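You operate a simulated robot arm through the tools that you are given. There is no shell and no other tool.

You run a simulated robot arm. Do the job below in one go: nothing can be reset, and whatever is moved stays where it is left.

Task
Grease the threads of the blue and green pins in the cradle with the brush.
Fine: brush back in its cup, lid back on the tin. Set down upright: grease brush. A coat counts when it lies all over at full strength: go over it till it gets no stronger.

It is judged by the outcome, as a careful person would: the job done as asked, and still so three seconds after it is handed in. It fails if anything else is knocked over, pushed out of place, dropped, spilled or broken. A push-on lid holds only when it is set on centred and level and pressed home; a screw cap is set on level and turned clockwise until tight.

Robot
A 7-joint arm with a three-finger gripper, fixed in place. Base frame: the origin is at the foot of the arm, x ahead of it, y to its left, z up; the work surface is at about z = 880. Lengths are in mm, angles in rad, forces in N, time in s.
With the tool pointing down near the work surface it reaches from about 140 to 880 mm from the base axis. Its first joint turns from -2.897 to 2.897 rad. Payload 2.94 kg.
The TCP is the grasp point between the finger pads, 30 mm short of the fingertips. In the tool frame z runs along the fingers and y along their closing line. The gripper opens to 132 mm. The gripper's body begins 107 mm behind the TCP.
Orientation is that of the tool frame in the base frame, as a unit quaternion [w, x, y, z]. With the fingers straight down and closing along the base's y, the tool's x points along the base's -x, its y along +y and its z along -z.

Tools
- The arm moves only by the tool send_rows. Its argument "targets" is a list that holds one entry, the list of rows, each a list of 7 numbers: the shift along the tool's x, y, z in mm, then the turn, a rotation vector about the tool's x, y, z in rad, then the opening in per cent of the stroke, from 0 (shut) to 100 (fully open). In form: [[[tx, ty, tz, wx, wy, wz, fingers], ...]]. A call has 1 to 20 rows; each row is the pose to reach, as a shift and turn from the pose commanded when the call began, along the tool's axes at that moment. Each row takes 0.2 s and may step no farther than 50 mm and 0.15 rad from the row before; otherwise, or with a gripper value out of range, the whole call is refused. Where a pose cannot be reached the arm comes as near as it can. A force on the tool above 70 N (or 10 N above the force at the start of the call, whichever is more), or a blocked arm, ends the call early, and 0.2 s more pass. Each finger halts on what it meets, pressing with about 34 N; the grip force reading is that of the motor and also rises with nothing between the fingers. The clock runs only during rows and for 0.2 s after the last one: add rows that repeat a pose to give the fingers time. It gives the time, the measured TCP pose, the force on the tool (base axes), the opening and the grip force at its end, in the units of the frame above (readings bear some noise), with the torque about the TCP (base axes, N m) and any sound that the robot's microphone picked up, and new pictures: "views" is both (left out), scene, wrist or none.
- Cameras (640 x 400 px; columns grow to the right, rows downward): "scene" is fixed at [49, 500, 1563]; the picture's right is [-0.46, -0.89, 0.00], its down [-0.54, 0.28, -0.80] and it looks along [0.71, -0.37, -0.60] (base axes); focal length 373 px, centre (320, 200). "wrist" rides on the gripper at [72, 3, -144] in the tool frame; the picture's right is [-0.04, 1.00, 0.00], its down [-0.88, -0.04, -0.48] and it looks along [-0.48, -0.02, 0.88] (tool axes); focal length 256 px, centre (320, 200). There is no depth. A picture from a camera that has moved, and an enlarged one, comes with that camera's place and axes in the base frame and with its lens.
- slide_trunk(by): slides the trunk up (or, below 0, down) by that many mm; the arm rides with it, the base frame stays. It gives what a move gives, with no picture.
- inspect(camera, box): a new picture of the part [left, top, right, bottom] of that camera's present view, enlarged. It takes no simulated time.
- job_done(): hands the job in; it is judged then, once.

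Places have to be worked out from the pictures, the camera data and where the tool is seen. Open the gripper and draw the arm clear of the work before you hand the job in, unless the task says otherwise.

The tools are called after ">>>" by a JSON object that holds its "op" and its "data". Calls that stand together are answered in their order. send_rows: Moves the arm, as the interface text tells. Its arguments: {"type":"object","properties":{"targets":{"type":"array"},"views":{"type":"string","enum":["both","scene","wrist","none"]}},"required":["targets"]} The other tools are called the same way: slide_trunk (by) slides the trunk up or down; inspect (camera, box) takes an enlarged picture of a part of a camera's view; job_done () hands the job in.

At the start:

```text
clock: 0.0
eef_pos: [494.2, 319.6, 1233.1]
tool_rot: [0.0, 0.0, 1.0, 0.0]
wrist_force: [0.0, 0.7, 0.1]
ft_torque: [0.0, -0.01, 0.02]
opening: 132.2
gripper_force: 0.1
trunk travel left (down, up): [-250.0, 290.0]
```

scene: 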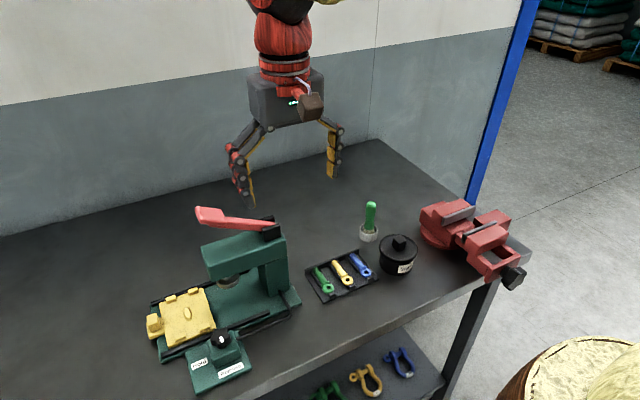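
wrist: 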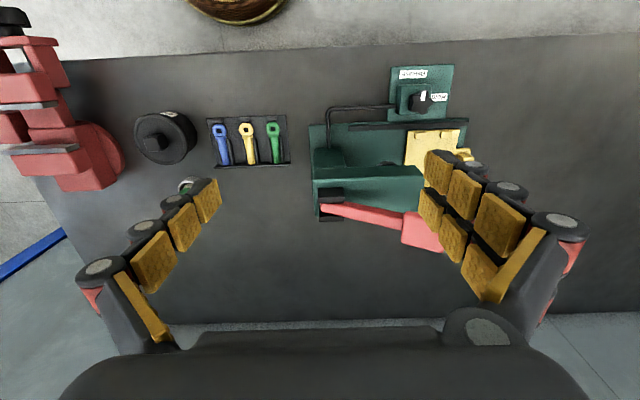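

I'll start by taking enlarged pictures of the tin, the cradle and the brush to understand the layout before moving.

>>> {"op": "inspect", "data": {"camera": "scene", "box": [290, 180, 450, 310]}}

>>> {"op": "inspect", "data": {"camera": "wrist", "box": [120, 90, 320, 220]}}

>>> {"op": "inspect", "data": {"camera": "scene", "box": [140, 190, 310, 400]}}

```text
3.08 times, centred on (370, 245) of scene
camera zoom: at [49.0, 500.0, 1563.0], right [-0.46, -0.89, 0.0], down [-0.54, 0.28, -0.8], along [0.71, -0.37, -0.6], focal length 1149 px, centre (166, 62)
```

zoom: 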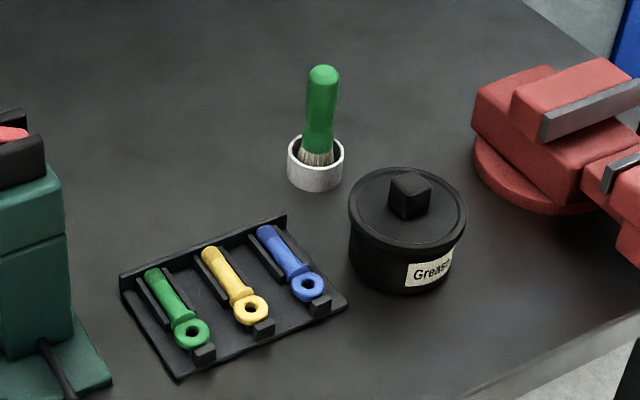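

```text
3.08 times, centred on (220, 155) of wrist
camera zoom: at [420.4, 323.0, 1377.0], right [0.04, 1.0, 0.0], down [0.88, -0.04, 0.48], along [0.48, -0.02, -0.88], focal length 788 px, centre (628, 338)
```

zoom: 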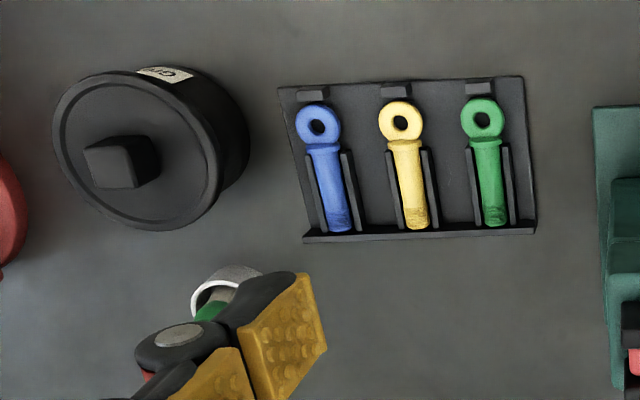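

```text
1.90 times, centred on (225, 295) of scene
camera zoom: at [49.0, 500.0, 1563.0], right [-0.46, -0.89, 0.0], down [-0.54, 0.28, -0.8], along [0.71, -0.37, -0.6], focal length 711 px, centre (501, 19)
```

zoom: 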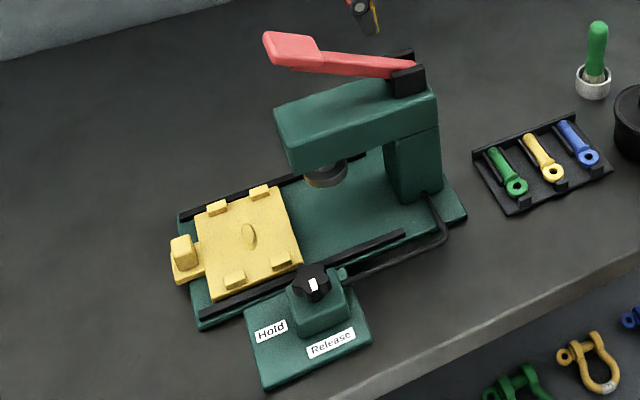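

The tin, cup and cradle lie around (527,45), (640,45) and x 530–600, y 128–230. I zoom in further on the lid and pins from the scene camera.

>>> {"op": "inspect", "data": {"camera": "scene", "box": [370, 225, 430, 282]}}

>>> {"op": "inspect", "data": {"camera": "scene", "box": [300, 240, 385, 310]}}

>>> {"op": "inspect", "data": {"camera": "scene", "box": [345, 190, 395, 250]}}

```text
7.02 times, centred on (400, 254) of scene
camera zoom: at [49.0, 500.0, 1563.0], right [-0.46, -0.89, 0.0], down [-0.54, 0.28, -0.8], along [0.71, -0.37, -0.6], focal length 2620 px, centre (-241, -175)
```

zoom: 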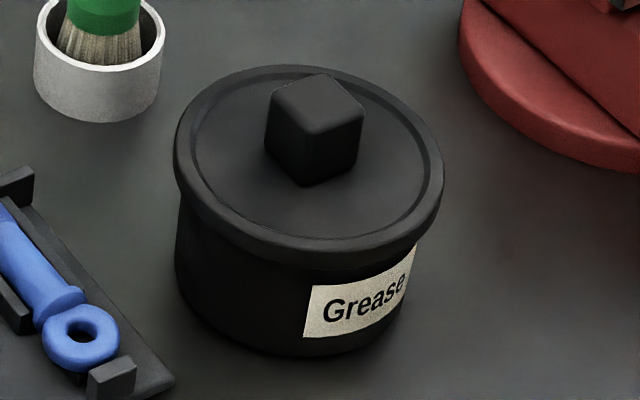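

```text
5.71 times, centred on (342, 275) of scene
camera zoom: at [49.0, 500.0, 1563.0], right [-0.46, -0.89, 0.0], down [-0.54, 0.28, -0.8], along [0.71, -0.37, -0.6], focal length 2133 px, centre (191, -229)
```

zoom: 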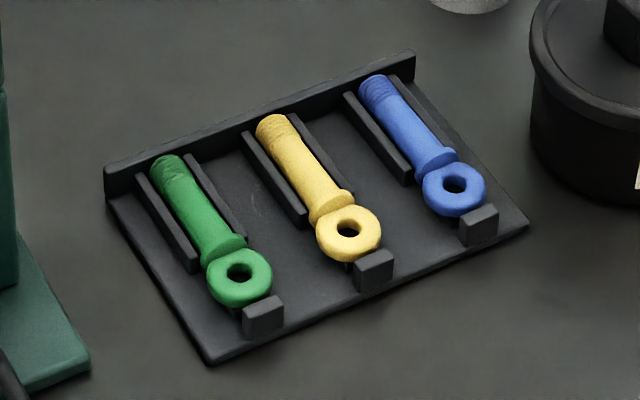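

```text
6.67 times, centred on (370, 220) of scene
camera zoom: at [49.0, 500.0, 1563.0], right [-0.46, -0.89, 0.0], down [-0.54, 0.28, -0.8], along [0.71, -0.37, -0.6], focal length 2489 px, centre (-13, 67)
```

zoom: 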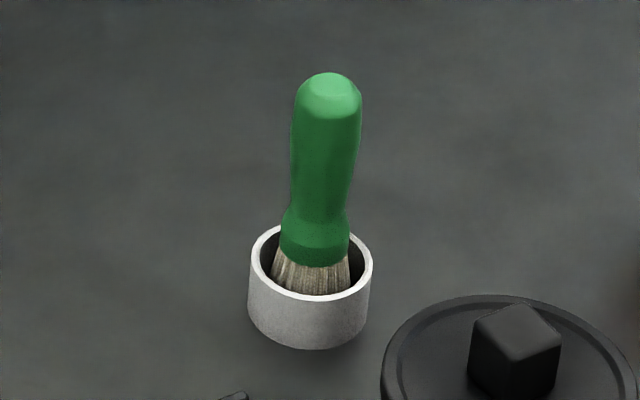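

The lid looks like a push-on plug lid with a square knob; the brush stands bristles-down in the white cup. I move above the tin with the fingers open to look straight at the lid.

>>> {"op": "send_rows", "data": {"targets": [[[-5, -40, 16, 0, 0, 0, 100], [-10, -80, 32, 0, 0, 0, 100], [-15, -120, 48, 0, 0, 0, 100], [-20, -160, 64, 0, 0, 0, 100], [-25, -200, 80, 0, 0, 0, 100], [-29, -240, 96, 0, 0, 0, 100], [-33, -275, 113, 0, 0, 0, 100], [-33, -275, 113, 0, 0, 0, 100]]], "views": "both"}}

```text
clock: 1.8
eef_pos: [526.5, 42.7, 1120.8]
tool_rot: [0.0, 0.0, 1.0, 0.0]
wrist_force: [-0.4, 0.3, 0.2]
ft_torque: [0.02, 0.01, -0.01]
opening: 132.1
gripper_force: 0.1
trunk travel left (down, up): [-250.0, 290.0]
camera wrist: at [454.0, 46.8, 1265.7], right [0.04, 1.0, 0.0], down [0.88, -0.04, 0.48], along [0.48, -0.02, -0.88], focal length 256 px, centre (320, 200)
```

scene: 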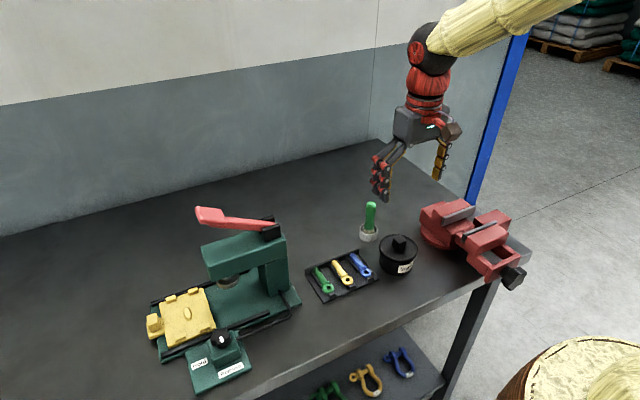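
wrist: 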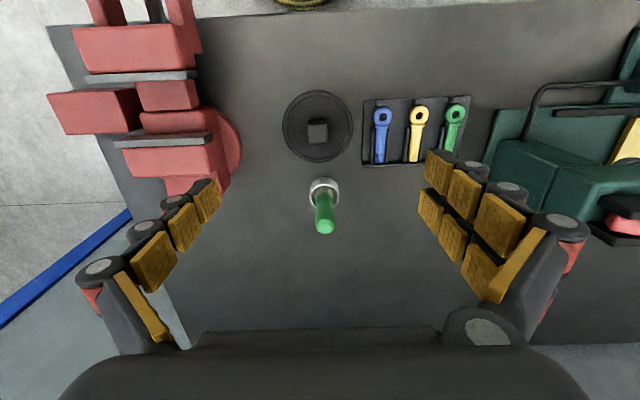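

>>> {"op": "inspect", "data": {"camera": "wrist", "box": [265, 80, 385, 155]}}

>>> {"op": "inspect", "data": {"camera": "wrist", "box": [350, 85, 480, 175]}}

>>> {"op": "inspect", "data": {"camera": "wrist", "box": [280, 165, 370, 245]}}

```text
5.33 times, centred on (325, 118) of wrist
camera zoom: at [454.0, 46.8, 1265.7], right [0.04, 1.0, 0.0], down [0.88, -0.04, 0.48], along [0.48, -0.02, -0.88], focal length 1365 px, centre (293, 640)
```

zoom: 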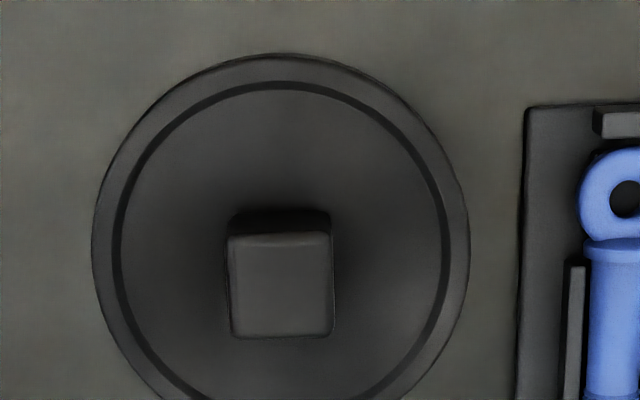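

```text
4.44 times, centred on (415, 130) of wrist
camera zoom: at [454.0, 46.8, 1265.7], right [0.04, 1.0, 0.0], down [0.88, -0.04, 0.48], along [0.48, -0.02, -0.88], focal length 1138 px, centre (-102, 511)
```

zoom: 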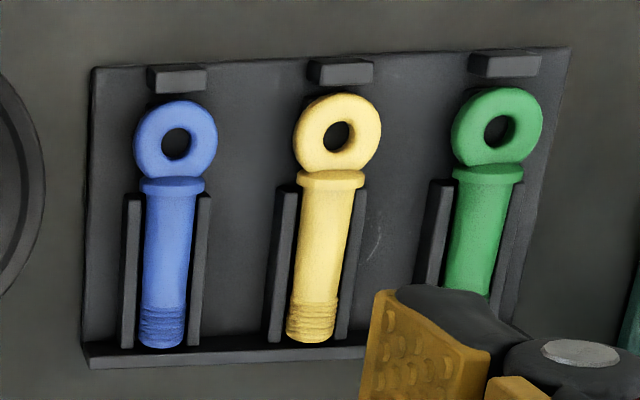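

```text
5.00 times, centred on (325, 205) of wrist
camera zoom: at [454.0, 46.8, 1265.7], right [0.04, 1.0, 0.0], down [0.88, -0.04, 0.48], along [0.48, -0.02, -0.88], focal length 1280 px, centre (295, 175)
```

zoom: 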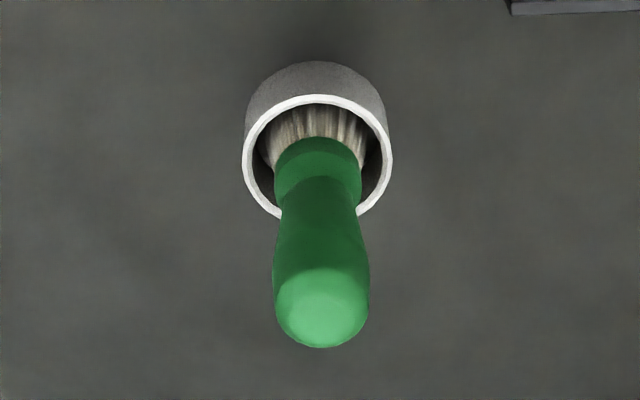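

The knob's top sits at about (529, 42, 968), ~22 mm square and aligned with the base axes. I descend to just above it with the fingers at about 60 mm and check centring.

>>> {"op": "send_rows", "data": {"targets": [[[-2, -2.2, 30, 0, 0, 0, 45], [-2, -2.2, 60, 0, 0, 0, 45], [-2, -2.2, 90, 0, 0, 0, 45], [-2, -2.2, 90, 0, 0, 0, 45], [-2, -2.2, 90, 0, 0, 0, 45]]], "views": "both"}}

```text
clock: 3.0
eef_pos: [528.1, 40.9, 1029.6]
tool_rot: [0.0, 0.0, 1.0, 0.0]
wrist_force: [0.3, -0.8, 0.9]
ft_torque: [0.01, 0.0, 0.03]
opening: 59.3
gripper_force: 0.1
trunk travel left (down, up): [-250.0, 290.0]
camera wrist: at [455.1, 45.1, 1174.5], right [0.04, 1.0, 0.0], down [0.88, -0.04, 0.48], along [0.48, -0.02, -0.88], focal length 256 px, centre (320, 200)
```

scene: 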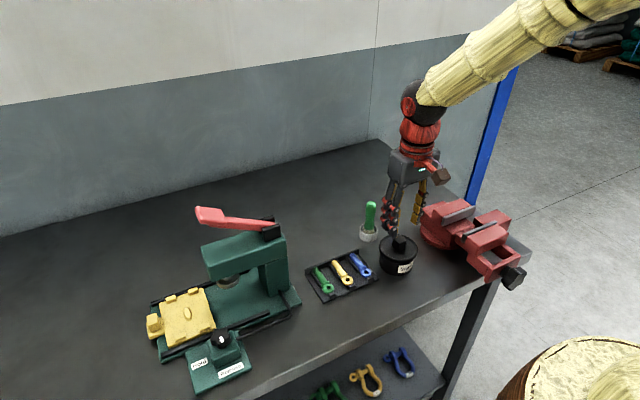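
wrist: 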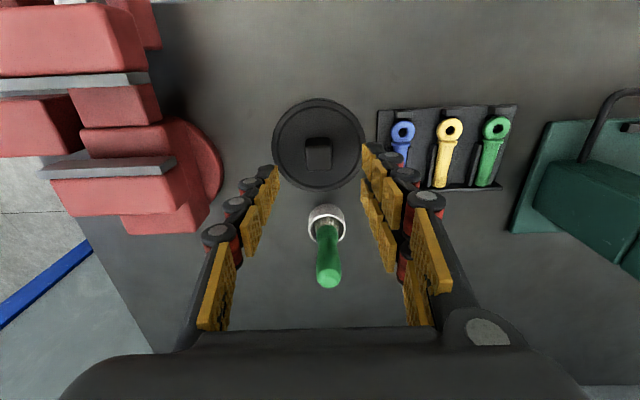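

>>> {"op": "inspect", "data": {"camera": "wrist", "box": [260, 90, 380, 165]}}

```text
5.33 times, centred on (320, 128) of wrist
camera zoom: at [455.1, 45.1, 1174.5], right [0.04, 1.0, 0.0], down [0.88, -0.04, 0.48], along [0.48, -0.02, -0.88], focal length 1365 px, centre (320, 587)
```

zoom: 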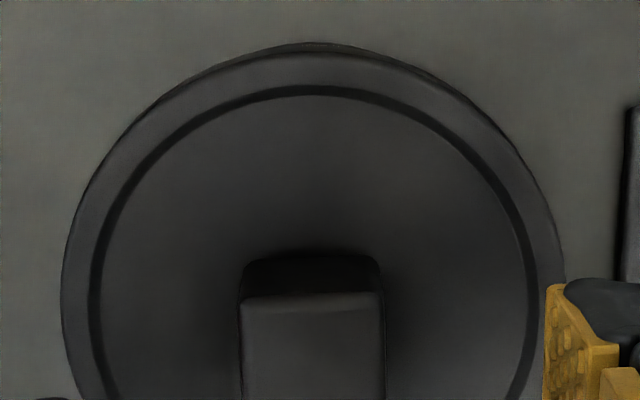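

Knob is ~1 mm to the -y side of the TCP; its base is at z≈947. I lower to TCP z≈980 (tips at 950) and close on the knob.

>>> {"op": "send_rows", "data": {"targets": [[[0, -1.1, 17, 0, 0, 0, 45], [0, -1.1, 34, 0, 0, 0, 45], [0, -1.1, 50, 0, 0, 0, 45], [0, -1.1, 50, 0, 0, 0, 30], [0, -1.1, 50, 0, 0, 0, 20], [0, -1.1, 50, 0, 0, 0, 5], [0, -1.1, 50, 0, 0, 0, 5], [0, -1.1, 50, 0, 0, 0, 5]]], "views": "both"}}

```text
clock: 4.8
eef_pos: [527.5, 40.2, 979.4]
tool_rot: [0.001, -0.001, 1.0, 0.0]
wrist_force: [-0.5, -0.6, 1.0]
ft_torque: [-0.02, 0.03, 0.0]
opening: 23.4
gripper_force: 34.4
trunk travel left (down, up): [-250.0, 290.0]
heard: snap
camera wrist: at [454.7, 44.4, 1123.7], right [0.04, 1.0, 0.0], down [0.88, -0.04, 0.48], along [0.47, -0.02, -0.88], focal length 256 px, centre (320, 200)
```

scene: 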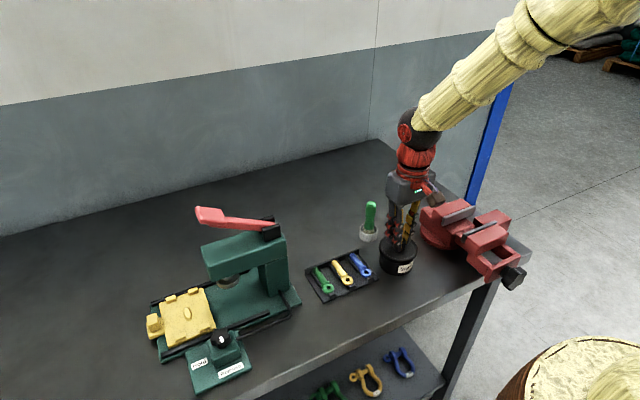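
wrist: 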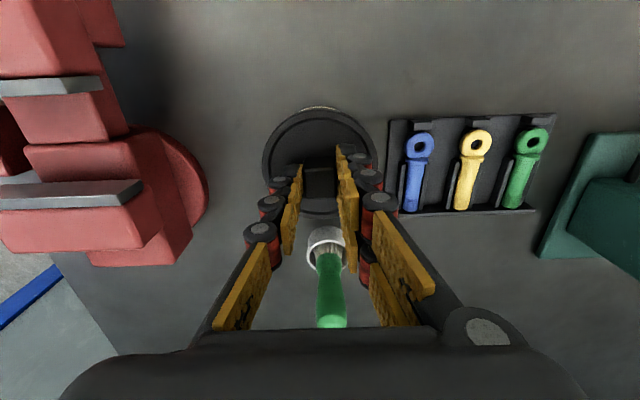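

A "snap" was heard as the fingers closed — I look closely to see whether the lid has come loose.

>>> {"op": "inspect", "data": {"camera": "wrist", "box": [240, 90, 400, 220]}}

>>> {"op": "inspect", "data": {"camera": "scene", "box": [365, 215, 435, 285]}}

```text
3.08 times, centred on (320, 155) of wrist
camera zoom: at [454.7, 44.4, 1123.7], right [0.04, 1.0, 0.0], down [0.88, -0.04, 0.48], along [0.47, -0.02, -0.88], focal length 788 px, centre (320, 338)
```

zoom: 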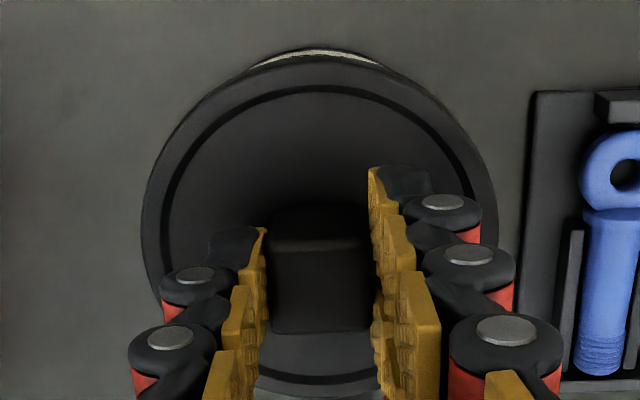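

```text
5.71 times, centred on (400, 250) of scene
camera zoom: at [49.0, 500.0, 1563.0], right [-0.46, -0.89, 0.0], down [-0.54, 0.28, -0.8], along [0.71, -0.37, -0.6], focal length 2133 px, centre (-137, -86)
```

zoom: 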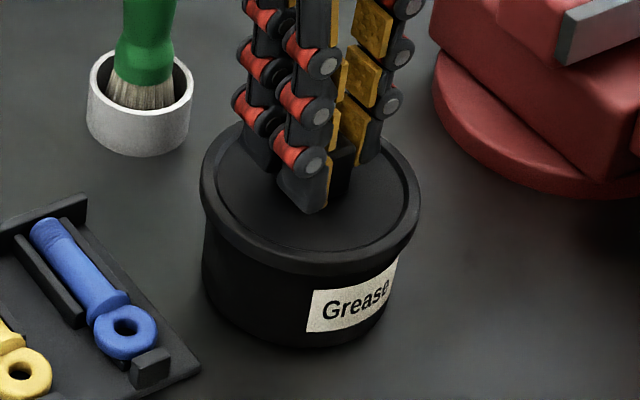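

The lid still looks level and centred in place (white arc is the tin's label). I lift slowly straight up and watch the force.

>>> {"op": "send_rows", "data": {"targets": [[[0, 0, -2, 0, 0, 0, 5], [0, 0, -4, 0, 0, 0, 5], [0, 0, -6, 0, 0, 0, 5], [0, 0, -8, 0, 0, 0, 5]]], "views": "both"}}

>>> {"op": "inspect", "data": {"camera": "scene", "box": [365, 215, 435, 285]}}

```text
clock: 5.8
eef_pos: [528.6, 40.4, 988.6]
tool_rot: [0.0, 0.0, 1.0, 0.001]
wrist_force: [-0.1, -0.2, -0.8]
ft_torque: [-0.01, 0.03, 0.02]
opening: 23.1
gripper_force: 34.1
trunk travel left (down, up): [-250.0, 290.0]
camera wrist: at [455.4, 44.7, 1132.7], right [0.04, 1.0, 0.0], down [0.88, -0.04, 0.48], along [0.48, -0.02, -0.88], focal length 256 px, centre (320, 200)
```

scene: 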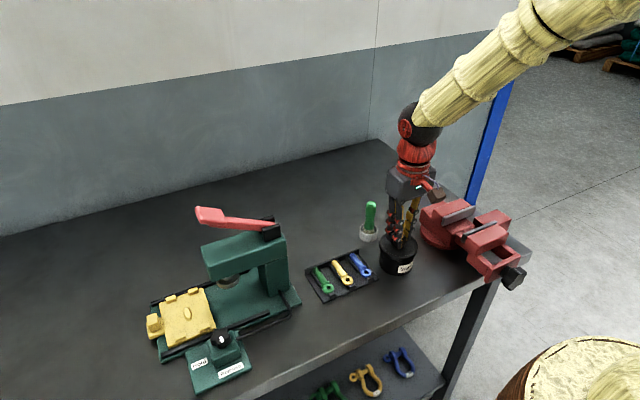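
wrist: 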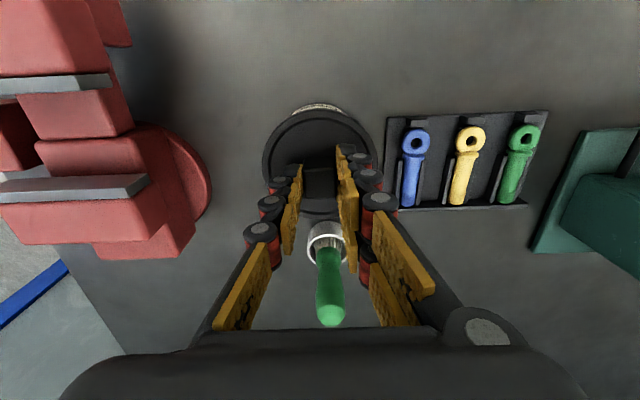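

```text
5.71 times, centred on (400, 250) of scene
camera zoom: at [49.0, 500.0, 1563.0], right [-0.46, -0.89, 0.0], down [-0.54, 0.28, -0.8], along [0.71, -0.37, -0.6], focal length 2133 px, centre (-137, -86)
```

zoom: 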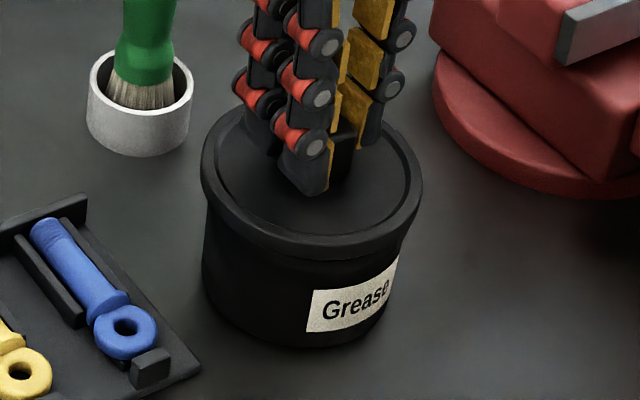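

The lid lifts freely and the tin stays put. I raise it clear and carry it to the free area behind the cradle, around (700, 180).

>>> {"op": "send_rows", "data": {"targets": [[[0, 0, -20, 0, 0, 0, 5], [0, 0, -45, 0, 0, 0, 5], [0, 0, -70, 0, 0, 0, 5], [0, 0, -95, 0, 0, 0, 5], [-25, 20, -95, 0, 0, 0, 5], [-55, 43, -95, 0, 0, 0, 5], [-85, 67, -95, 0, 0, 0, 5], [-115, 91, -95, 0, 0, 0, 5], [-145, 115, -95, 0, 0, 0, 5], [-172, 136, -95, 0, 0, 0, 5], [-176, 139, -95, 0, 0, 0, 5]]], "views": "both"}}

```text
clock: 8.2
eef_pos: [705.8, 180.5, 1084.0]
tool_rot: [0.001, 0.0, 1.0, 0.0]
wrist_force: [-0.8, -0.2, -0.6]
ft_torque: [-0.03, 0.02, 0.02]
opening: 22.8
gripper_force: 34.3
trunk travel left (down, up): [-250.0, 290.0]
camera wrist: at [632.8, 184.7, 1227.7], right [0.04, 1.0, 0.0], down [0.88, -0.04, 0.48], along [0.47, -0.02, -0.88], focal length 256 px, centre (320, 200)
```

scene: 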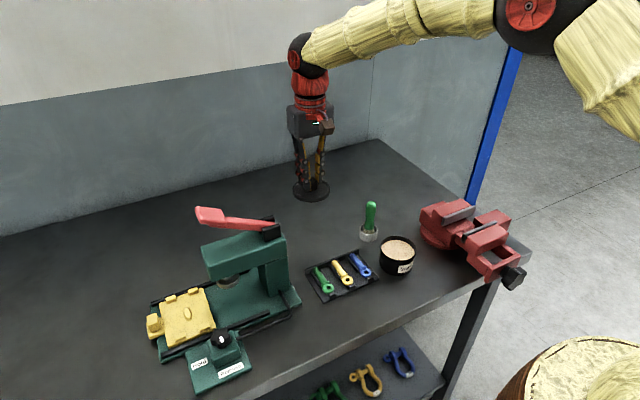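
wrist: 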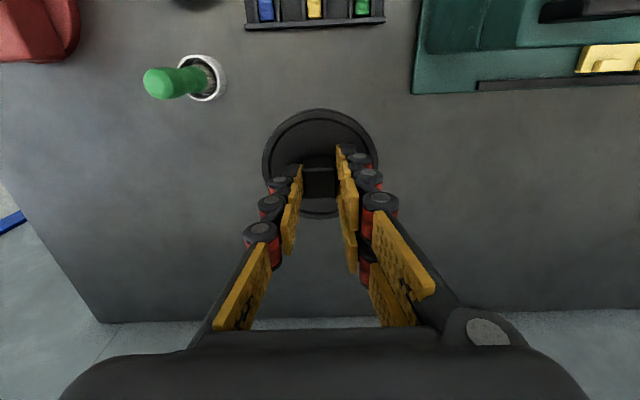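

>>> {"op": "inspect", "data": {"camera": "scene", "box": [280, 140, 345, 210]}}

>>> {"op": "inspect", "data": {"camera": "scene", "box": [365, 215, 435, 285]}}

```text
5.71 times, centred on (312, 175) of scene
camera zoom: at [49.0, 500.0, 1563.0], right [-0.46, -0.89, 0.0], down [-0.54, 0.28, -0.8], along [0.71, -0.37, -0.6], focal length 2133 px, centre (363, 343)
```

zoom: 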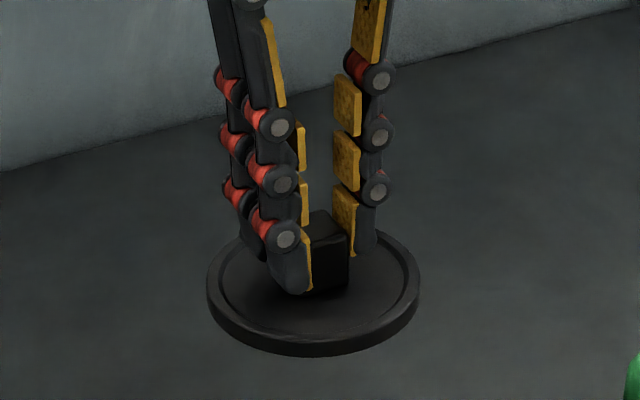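

```text
5.71 times, centred on (400, 250) of scene
camera zoom: at [49.0, 500.0, 1563.0], right [-0.46, -0.89, 0.0], down [-0.54, 0.28, -0.8], along [0.71, -0.37, -0.6], focal length 2133 px, centre (-137, -86)
```

zoom: 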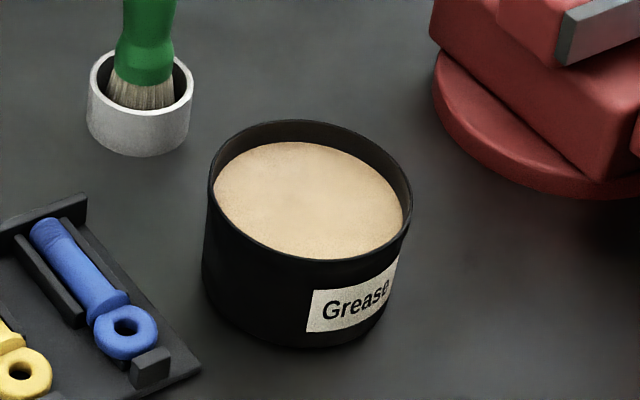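

The tin is open with grease surface around z≈926, rim ≈937. The lid is thin (underside roughly 42 mm below TCP), so I lower it to about 10 mm above the table first.

>>> {"op": "send_rows", "data": {"targets": [[[0, 0, 35, 0, 0, 0, 5], [0, 0, 70, 0, 0, 0, 5], [0, 0, 105, 0, 0, 0, 5], [0, 0, 135, 0, 0, 0, 5], [0, 0, 150, 0, 0, 0, 5], [0, 0, 150, 0, 0, 0, 5]]], "views": "both"}}

>>> {"op": "inspect", "data": {"camera": "scene", "box": [280, 170, 345, 240]}}

```text
clock: 9.6
eef_pos: [704.8, 181.4, 935.1]
tool_rot: [0.0, 0.0, 1.0, 0.0]
wrist_force: [1.0, -0.2, -1.6]
ft_torque: [0.02, 0.0, -0.01]
opening: 23.1
gripper_force: 33.6
trunk travel left (down, up): [-250.0, 290.0]
camera wrist: at [631.0, 185.3, 1078.6], right [0.04, 1.0, 0.0], down [0.88, -0.04, 0.48], along [0.48, -0.02, -0.88], focal length 256 px, centre (320, 200)
```

scene: 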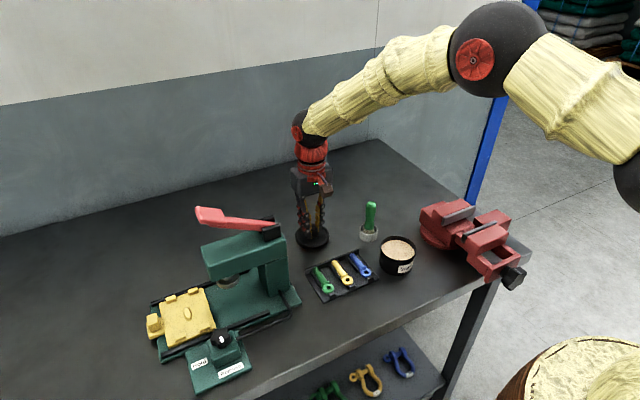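
wrist: 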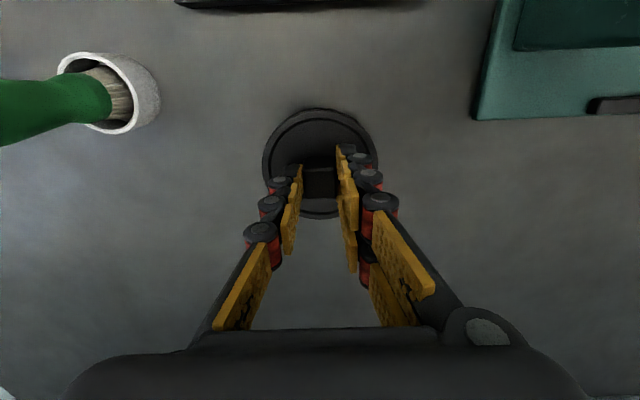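

```text
5.71 times, centred on (312, 205) of scene
camera zoom: at [49.0, 500.0, 1563.0], right [-0.46, -0.89, 0.0], down [-0.54, 0.28, -0.8], along [0.71, -0.37, -0.6], focal length 2133 px, centre (363, 171)
```

zoom: 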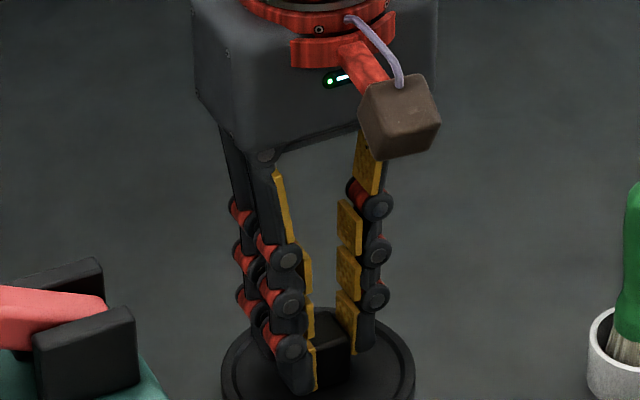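

Continue lowering in small steps, watching the vertical force for table contact.

>>> {"op": "send_rows", "data": {"targets": [[[0, 0, 2, 0, 0, 0, 5], [0, 0, 4, 0, 0, 0, 5], [0, 0, 6, 0, 0, 0, 5], [0, 0, 8, 0, 0, 0, 5]]], "views": "none"}}

>>> {"op": "inspect", "data": {"camera": "scene", "box": [285, 200, 345, 260]}}

```text
clock: 10.6
eef_pos: [704.5, 180.8, 930.2]
tool_rot: [0.003, -0.001, 1.0, 0.0]
wrist_force: [-3.0, 0.6, 27.4]
ft_torque: [0.01, 0.9, -0.01]
opening: 23.1
gripper_force: 33.7
trunk travel left (down, up): [-250.0, 290.0]
```

```text
6.67 times, centred on (315, 230) of scene
camera zoom: at [49.0, 500.0, 1563.0], right [-0.46, -0.89, 0.0], down [-0.54, 0.28, -0.8], along [0.71, -0.37, -0.6], focal length 2489 px, centre (353, 0)
```

zoom: 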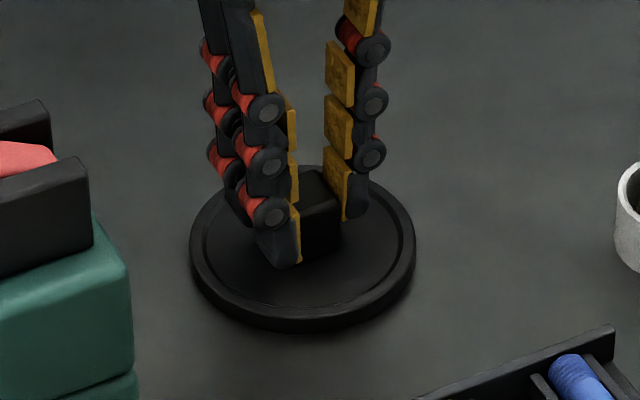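

Contact with the table at z≈930 (27 N). I back off the pressure so the lid just rests, and then open the fingers.

>>> {"op": "send_rows", "data": {"targets": [[[0, 0, -2.5, 0, 0, 0, 5], [0, 0, -5, 0, 0, 0, 5], [0, 0, -5, 0, 0, 0, 5]]], "views": "none"}}

```text
clock: 11.4
eef_pos: [704.5, 180.6, 930.1]
tool_rot: [0.0, 0.0, 1.0, 0.001]
wrist_force: [3.5, 2.7, 10.2]
ft_torque: [0.15, -0.67, 0.17]
opening: 22.9
gripper_force: 33.4
trunk travel left (down, up): [-250.0, 290.0]
```

>>> {"op": "send_rows", "data": {"targets": [[[0, 0, -1.5, 0, 0, 0, 5], [0, 0, -1.5, 0, 0, 0, 5]]], "views": "none"}}

```text
clock: 12.0
eef_pos: [703.3, 178.2, 930.1]
tool_rot: [-0.002, 0.0, 1.0, -0.002]
wrist_force: [0.6, 0.1, 0.7]
ft_torque: [-0.03, -0.16, -0.02]
opening: 23.1
gripper_force: 33.4
trunk travel left (down, up): [-250.0, 290.0]
```

Forces are near zero with the lid resting on the table; now I open and lift away.

>>> {"op": "send_rows", "data": {"targets": [[[0, 0, 0, 0, 0, 0, 20], [0, 0, 0, 0, 0, 0, 30], [0, 0, 0, 0, 0, 0, 45], [0, 0, 0, 0, 0, 0, 45], [0, 0, -20, 0, 0, 0, 45], [0, 0, -60, 0, 0, 0, 45], [0, 0, -105, 0, 0, 0, 45], [0, 0, -150, 0, 0, 0, 45], [0, 0, -150, 0, 0, 0, 45]]], "views": "both"}}

>>> {"op": "inspect", "data": {"camera": "scene", "box": [280, 190, 350, 260]}}

>>> {"op": "inspect", "data": {"camera": "wrist", "box": [250, 90, 400, 200]}}

```text
clock: 14.0
eef_pos: [705.5, 182.1, 1081.2]
tool_rot: [0.0, 0.0, 1.0, 0.0]
wrist_force: [0.0, 0.1, 0.1]
ft_torque: [0.06, 0.0, -0.02]
opening: 59.3
gripper_force: 0.0
trunk travel left (down, up): [-250.0, 290.0]
camera wrist: at [632.1, 185.3, 1225.5], right [0.04, 1.0, 0.0], down [0.88, -0.04, 0.47], along [0.47, -0.02, -0.88], focal length 256 px, centre (320, 200)
```

scene: 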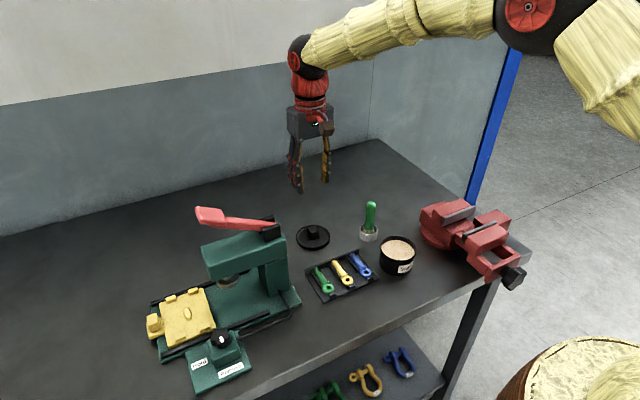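
wrist: 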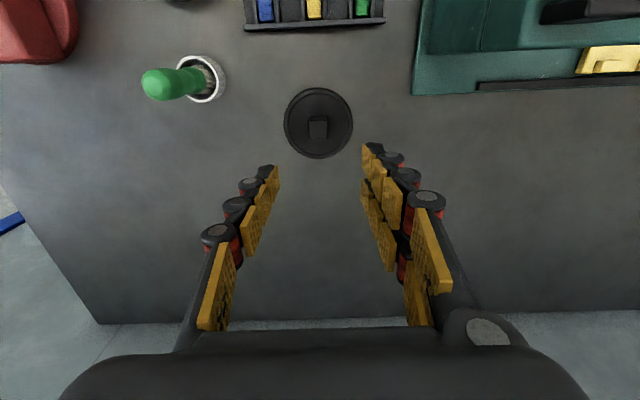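

```text
5.71 times, centred on (315, 225) of scene
camera zoom: at [49.0, 500.0, 1563.0], right [-0.46, -0.89, 0.0], down [-0.54, 0.28, -0.8], along [0.71, -0.37, -0.6], focal length 2133 px, centre (349, 57)
```

zoom: 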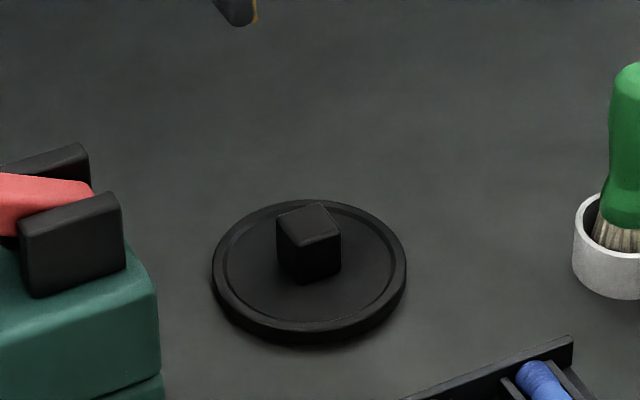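

```text
3.64 times, centred on (325, 145) of wrist
camera zoom: at [632.1, 185.3, 1225.5], right [0.04, 1.0, 0.0], down [0.88, -0.04, 0.47], along [0.47, -0.02, -0.88], focal length 931 px, centre (302, 400)
```

zoom: 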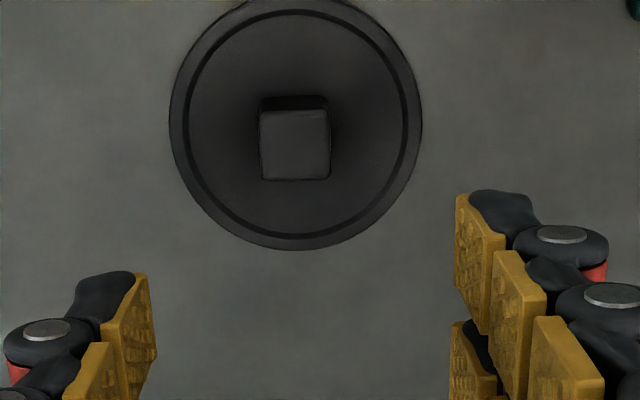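

The lid sits flat on the table. Next I move above the brush to check centring over its handle.

>>> {"op": "send_rows", "data": {"targets": [[[18, -40, 0, 0, 0, 0, 45], [36, -80, 0, 0, 0, 0, 45], [52, -118, 0, 0, 0, 0, 45], [59, -133, 0, 0, 0, 0, 45], [59, -133, 0, 0, 0, 0, 45]]], "views": "both"}}

>>> {"op": "inspect", "data": {"camera": "wrist", "box": [260, 90, 380, 190]}}

```text
clock: 15.2
eef_pos: [647.0, 45.9, 1081.4]
tool_rot: [0.001, 0.0, 1.0, -0.001]
wrist_force: [0.1, -0.2, -0.4]
ft_torque: [0.01, 0.03, 0.01]
opening: 59.4
gripper_force: 0.1
trunk travel left (down, up): [-250.0, 290.0]
camera wrist: at [574.1, 49.8, 1224.8], right [0.04, 1.0, 0.0], down [0.88, -0.04, 0.48], along [0.48, -0.02, -0.88], focal length 256 px, centre (320, 200)
```

scene: 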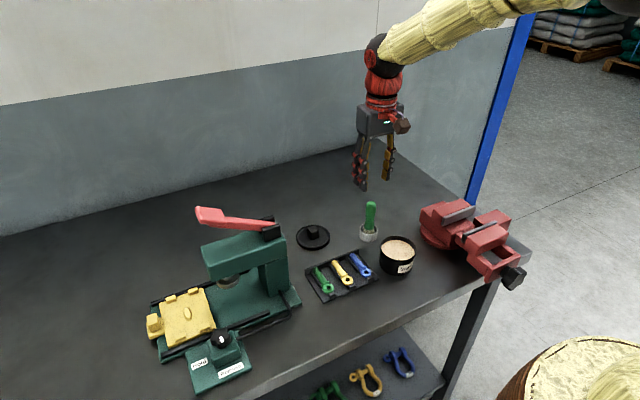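
wrist: 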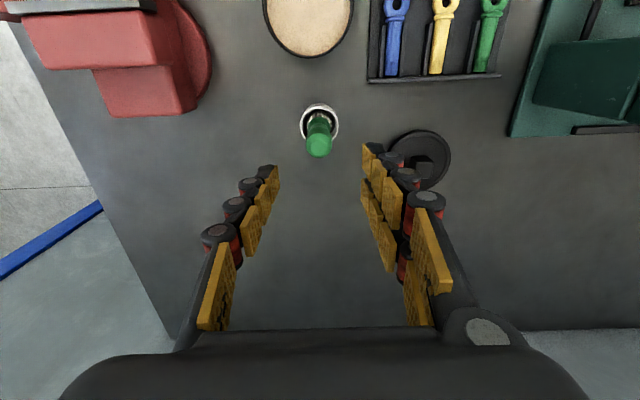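

```text
4.00 times, centred on (320, 140) of wrist
camera zoom: at [574.1, 49.8, 1224.8], right [0.04, 1.0, 0.0], down [0.88, -0.04, 0.48], along [0.48, -0.02, -0.88], focal length 1024 px, centre (320, 440)
```

zoom: 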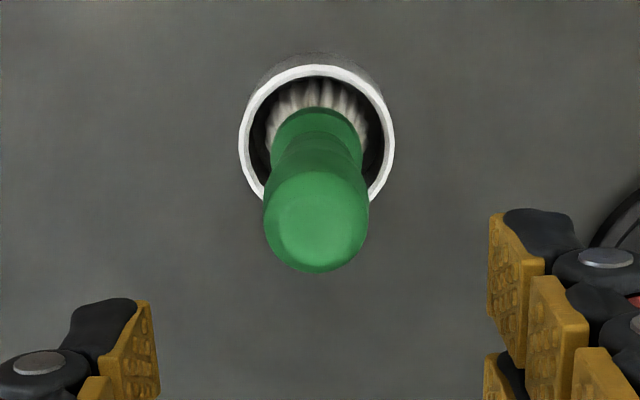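

The brush axis is at about (643, 45), top ≈998, and cup rim ≈905. I descend over the handle with a ~60 mm opening to TCP z≈960 and close gently.

>>> {"op": "send_rows", "data": {"targets": [[[3, -0.8, 30, 0, 0, 0, 45], [3, -0.8, 60, 0, 0, 0, 45], [3, -0.8, 90, 0, 0, 0, 45], [3, -0.8, 110, 0, 0, 0, 45], [3, -0.8, 121, 0, 0, 0, 45], [3, -0.8, 121, 0, 0, 0, 45]]], "views": "both"}}

>>> {"op": "inspect", "data": {"camera": "scene", "box": [340, 190, 400, 250]}}

>>> {"op": "inspect", "data": {"camera": "wrist", "box": [240, 100, 400, 260]}}

```text
clock: 16.6
eef_pos: [641.7, 45.9, 961.0]
tool_rot: [0.0, 0.0, 1.0, 0.0]
wrist_force: [0.1, -0.2, -0.5]
ft_torque: [0.0, -0.02, 0.02]
opening: 59.3
gripper_force: 0.2
trunk travel left (down, up): [-250.0, 290.0]
camera wrist: at [569.0, 49.7, 1104.7], right [0.04, 1.0, 0.0], down [0.88, -0.04, 0.48], along [0.48, -0.02, -0.88], focal length 256 px, centre (320, 200)
```

scene: 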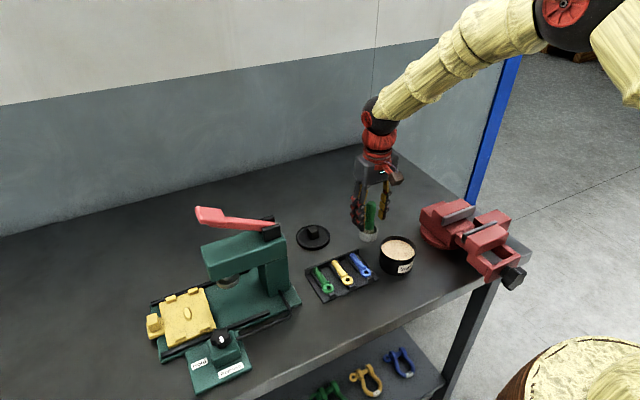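
wrist: 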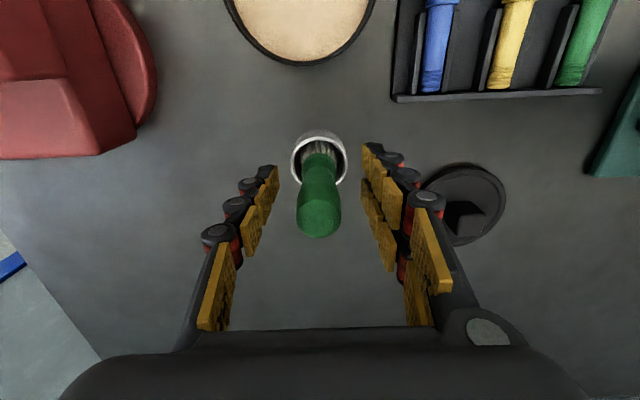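

```text
6.67 times, centred on (370, 220) of scene
camera zoom: at [49.0, 500.0, 1563.0], right [-0.46, -0.89, 0.0], down [-0.54, 0.28, -0.8], along [0.71, -0.37, -0.6], focal length 2489 px, centre (-13, 67)
```

zoom: 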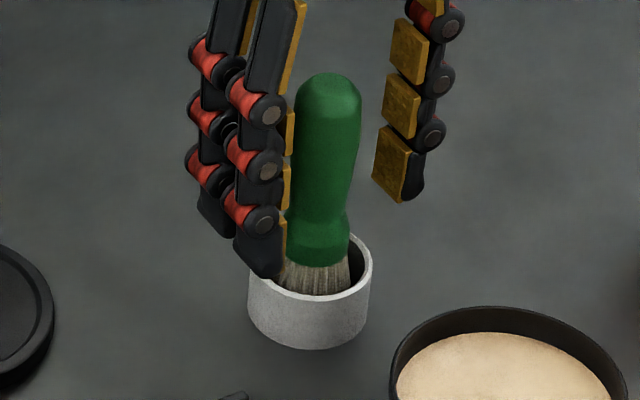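

```text
2.50 times, centred on (320, 180) of wrist
camera zoom: at [569.0, 49.7, 1104.7], right [0.04, 1.0, 0.0], down [0.88, -0.04, 0.48], along [0.48, -0.02, -0.88], focal length 640 px, centre (320, 250)
```

zoom: 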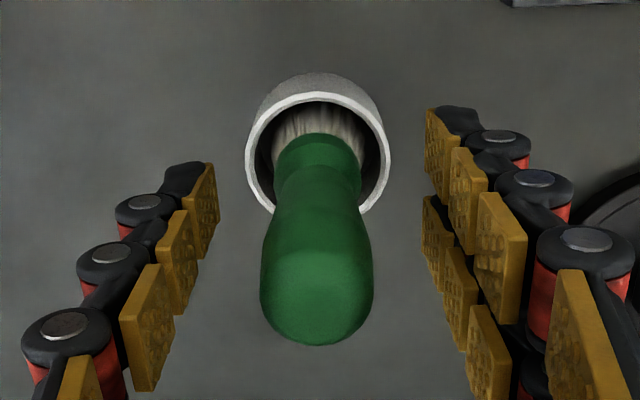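

Brush is centred between the fingers. Closing on the handle.

>>> {"op": "send_rows", "data": {"targets": [[[0, 0, 0, 0, 0, 0, 30], [0, 0, 0, 0, 0, 0, 22], [0, 0, 0, 0, 0, 0, 10], [0, 0, 0, 0, 0, 0, 5], [0, 0, 0, 0, 0, 0, 5], [0, 0, 0, 0, 0, 0, 5]]], "views": "both"}}

>>> {"op": "inspect", "data": {"camera": "scene", "box": [340, 190, 400, 250]}}

```text
clock: 18.0
eef_pos: [641.8, 46.6, 959.8]
tool_rot: [-0.001, 0.0, 1.0, -0.001]
wrist_force: [-0.2, -0.1, 0.6]
ft_torque: [0.01, 0.02, 0.01]
opening: 23.5
gripper_force: 33.4
trunk travel left (down, up): [-250.0, 290.0]
camera wrist: at [568.9, 49.7, 1104.7], right [0.04, 1.0, 0.0], down [0.88, -0.04, 0.48], along [0.47, -0.02, -0.88], focal length 256 px, centre (320, 200)
```

scene: 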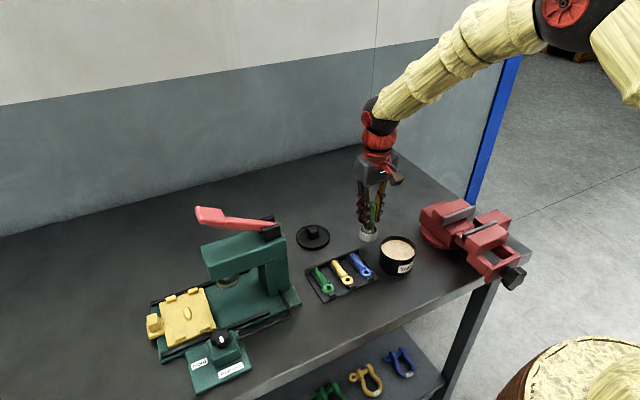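
wrist: 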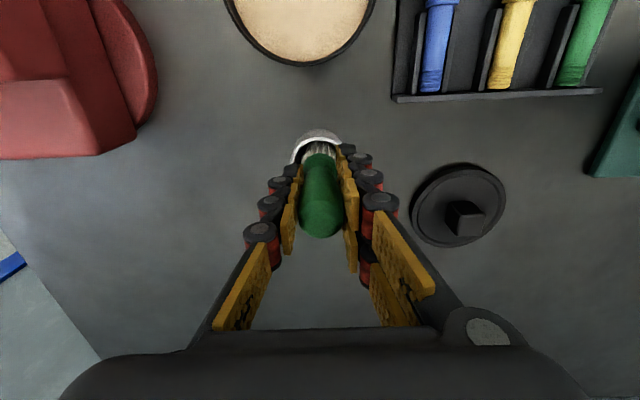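

```text
6.67 times, centred on (370, 220) of scene
camera zoom: at [49.0, 500.0, 1563.0], right [-0.46, -0.89, 0.0], down [-0.54, 0.28, -0.8], along [0.71, -0.37, -0.6], focal length 2489 px, centre (-13, 67)
```

zoom: 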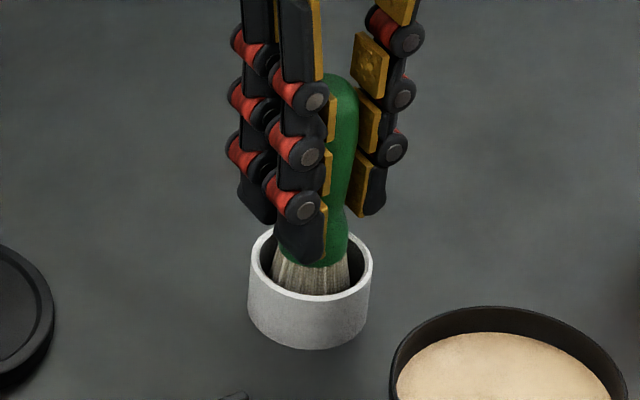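

The handle is held (23.5 mm). I lift straight up out of the cup and inspect the brush.

>>> {"op": "send_rows", "data": {"targets": [[[0, 0, -5, 0, 0, 0, 5], [0, 0, -15, 0, 0, 0, 5], [0, 0, -40, 0, 0, 0, 5], [0, 0, -70, 0, 0, 0, 5], [0, 0, -90, 0, 0, 0, 5], [0, 0, -90, 0, 0, 0, 5]]], "views": "both"}}

>>> {"op": "inspect", "data": {"camera": "scene", "box": [340, 150, 420, 250]}}

```text
clock: 19.4
eef_pos: [642.4, 44.7, 1049.8]
tool_rot: [0.0, 0.0, 1.0, 0.0]
wrist_force: [-0.6, 0.3, -0.7]
ft_torque: [0.05, 0.0, -0.03]
opening: 23.4
gripper_force: 34.6
trunk travel left (down, up): [-250.0, 290.0]
camera wrist: at [569.1, 49.4, 1194.8], right [0.04, 1.0, 0.0], down [0.88, -0.04, 0.48], along [0.47, -0.02, -0.88], focal length 256 px, centre (320, 200)
```

scene: 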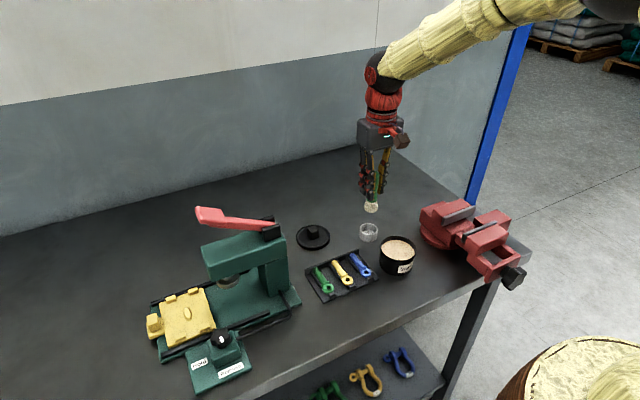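
wrist: 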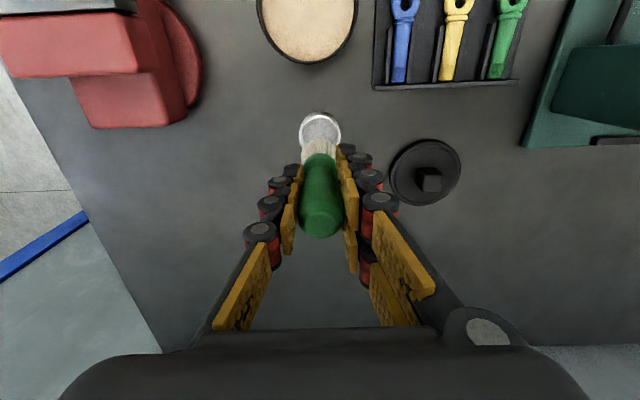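

```text
4.00 times, centred on (380, 200) of scene
camera zoom: at [49.0, 500.0, 1563.0], right [-0.46, -0.89, 0.0], down [-0.54, 0.28, -0.8], along [0.71, -0.37, -0.6], focal length 1493 px, centre (80, 200)
```

zoom: 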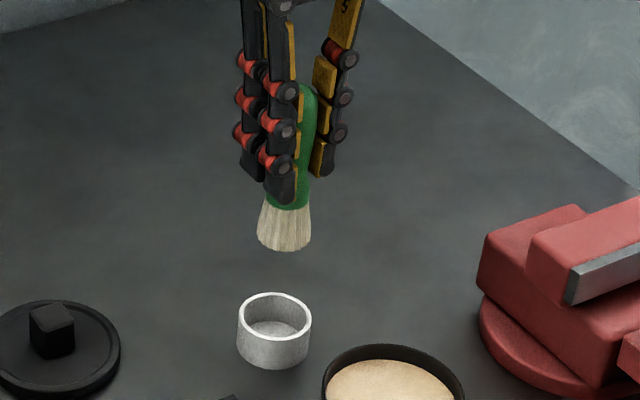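

Bristle tip hangs ≈77 mm below the TCP. I carry the brush over the open tin at the same height.

>>> {"op": "send_rows", "data": {"targets": [[[30, -1.5, 0, 0, 0, 0, 5], [60, -3, 0, 0, 0, 0, 5], [90, -4.5, 0, 0, 0, 0, 5], [114, -5.2, 0, 0, 0, 0, 5], [114, -5.2, 20, 0, 0, 0, 5], [114, -5.2, 35, 0, 0, 0, 5], [114, -5.2, 35, 0, 0, 0, 5]]], "views": "both"}}

>>> {"op": "inspect", "data": {"camera": "scene", "box": [365, 190, 435, 285]}}

```text
clock: 21.0
eef_pos: [529.2, 40.1, 1015.6]
tool_rot: [0.0, 0.0, 1.0, 0.0]
wrist_force: [0.3, 0.6, -0.9]
ft_torque: [0.01, 0.02, 0.02]
opening: 23.1
gripper_force: 34.0
trunk travel left (down, up): [-250.0, 290.0]
camera wrist: at [454.7, 44.0, 1159.0], right [0.04, 1.0, 0.0], down [0.88, -0.04, 0.48], along [0.48, -0.02, -0.88], focal length 256 px, centre (320, 200)
```

scene: 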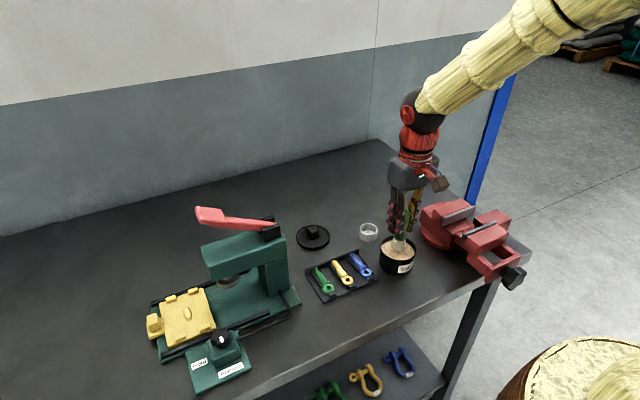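
wrist: 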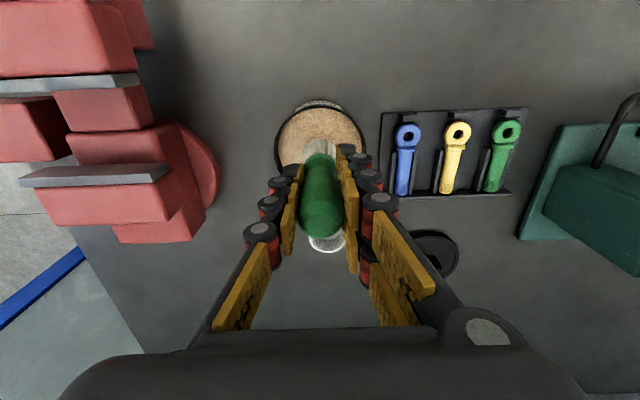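

```text
4.21 times, centred on (400, 238) of scene
camera zoom: at [49.0, 500.0, 1563.0], right [-0.46, -0.89, 0.0], down [-0.54, 0.28, -0.8], along [0.71, -0.37, -0.6], focal length 1572 px, centre (-17, 42)
```

zoom: 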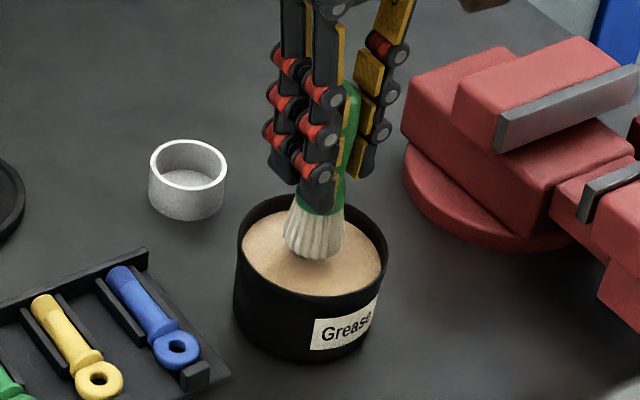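

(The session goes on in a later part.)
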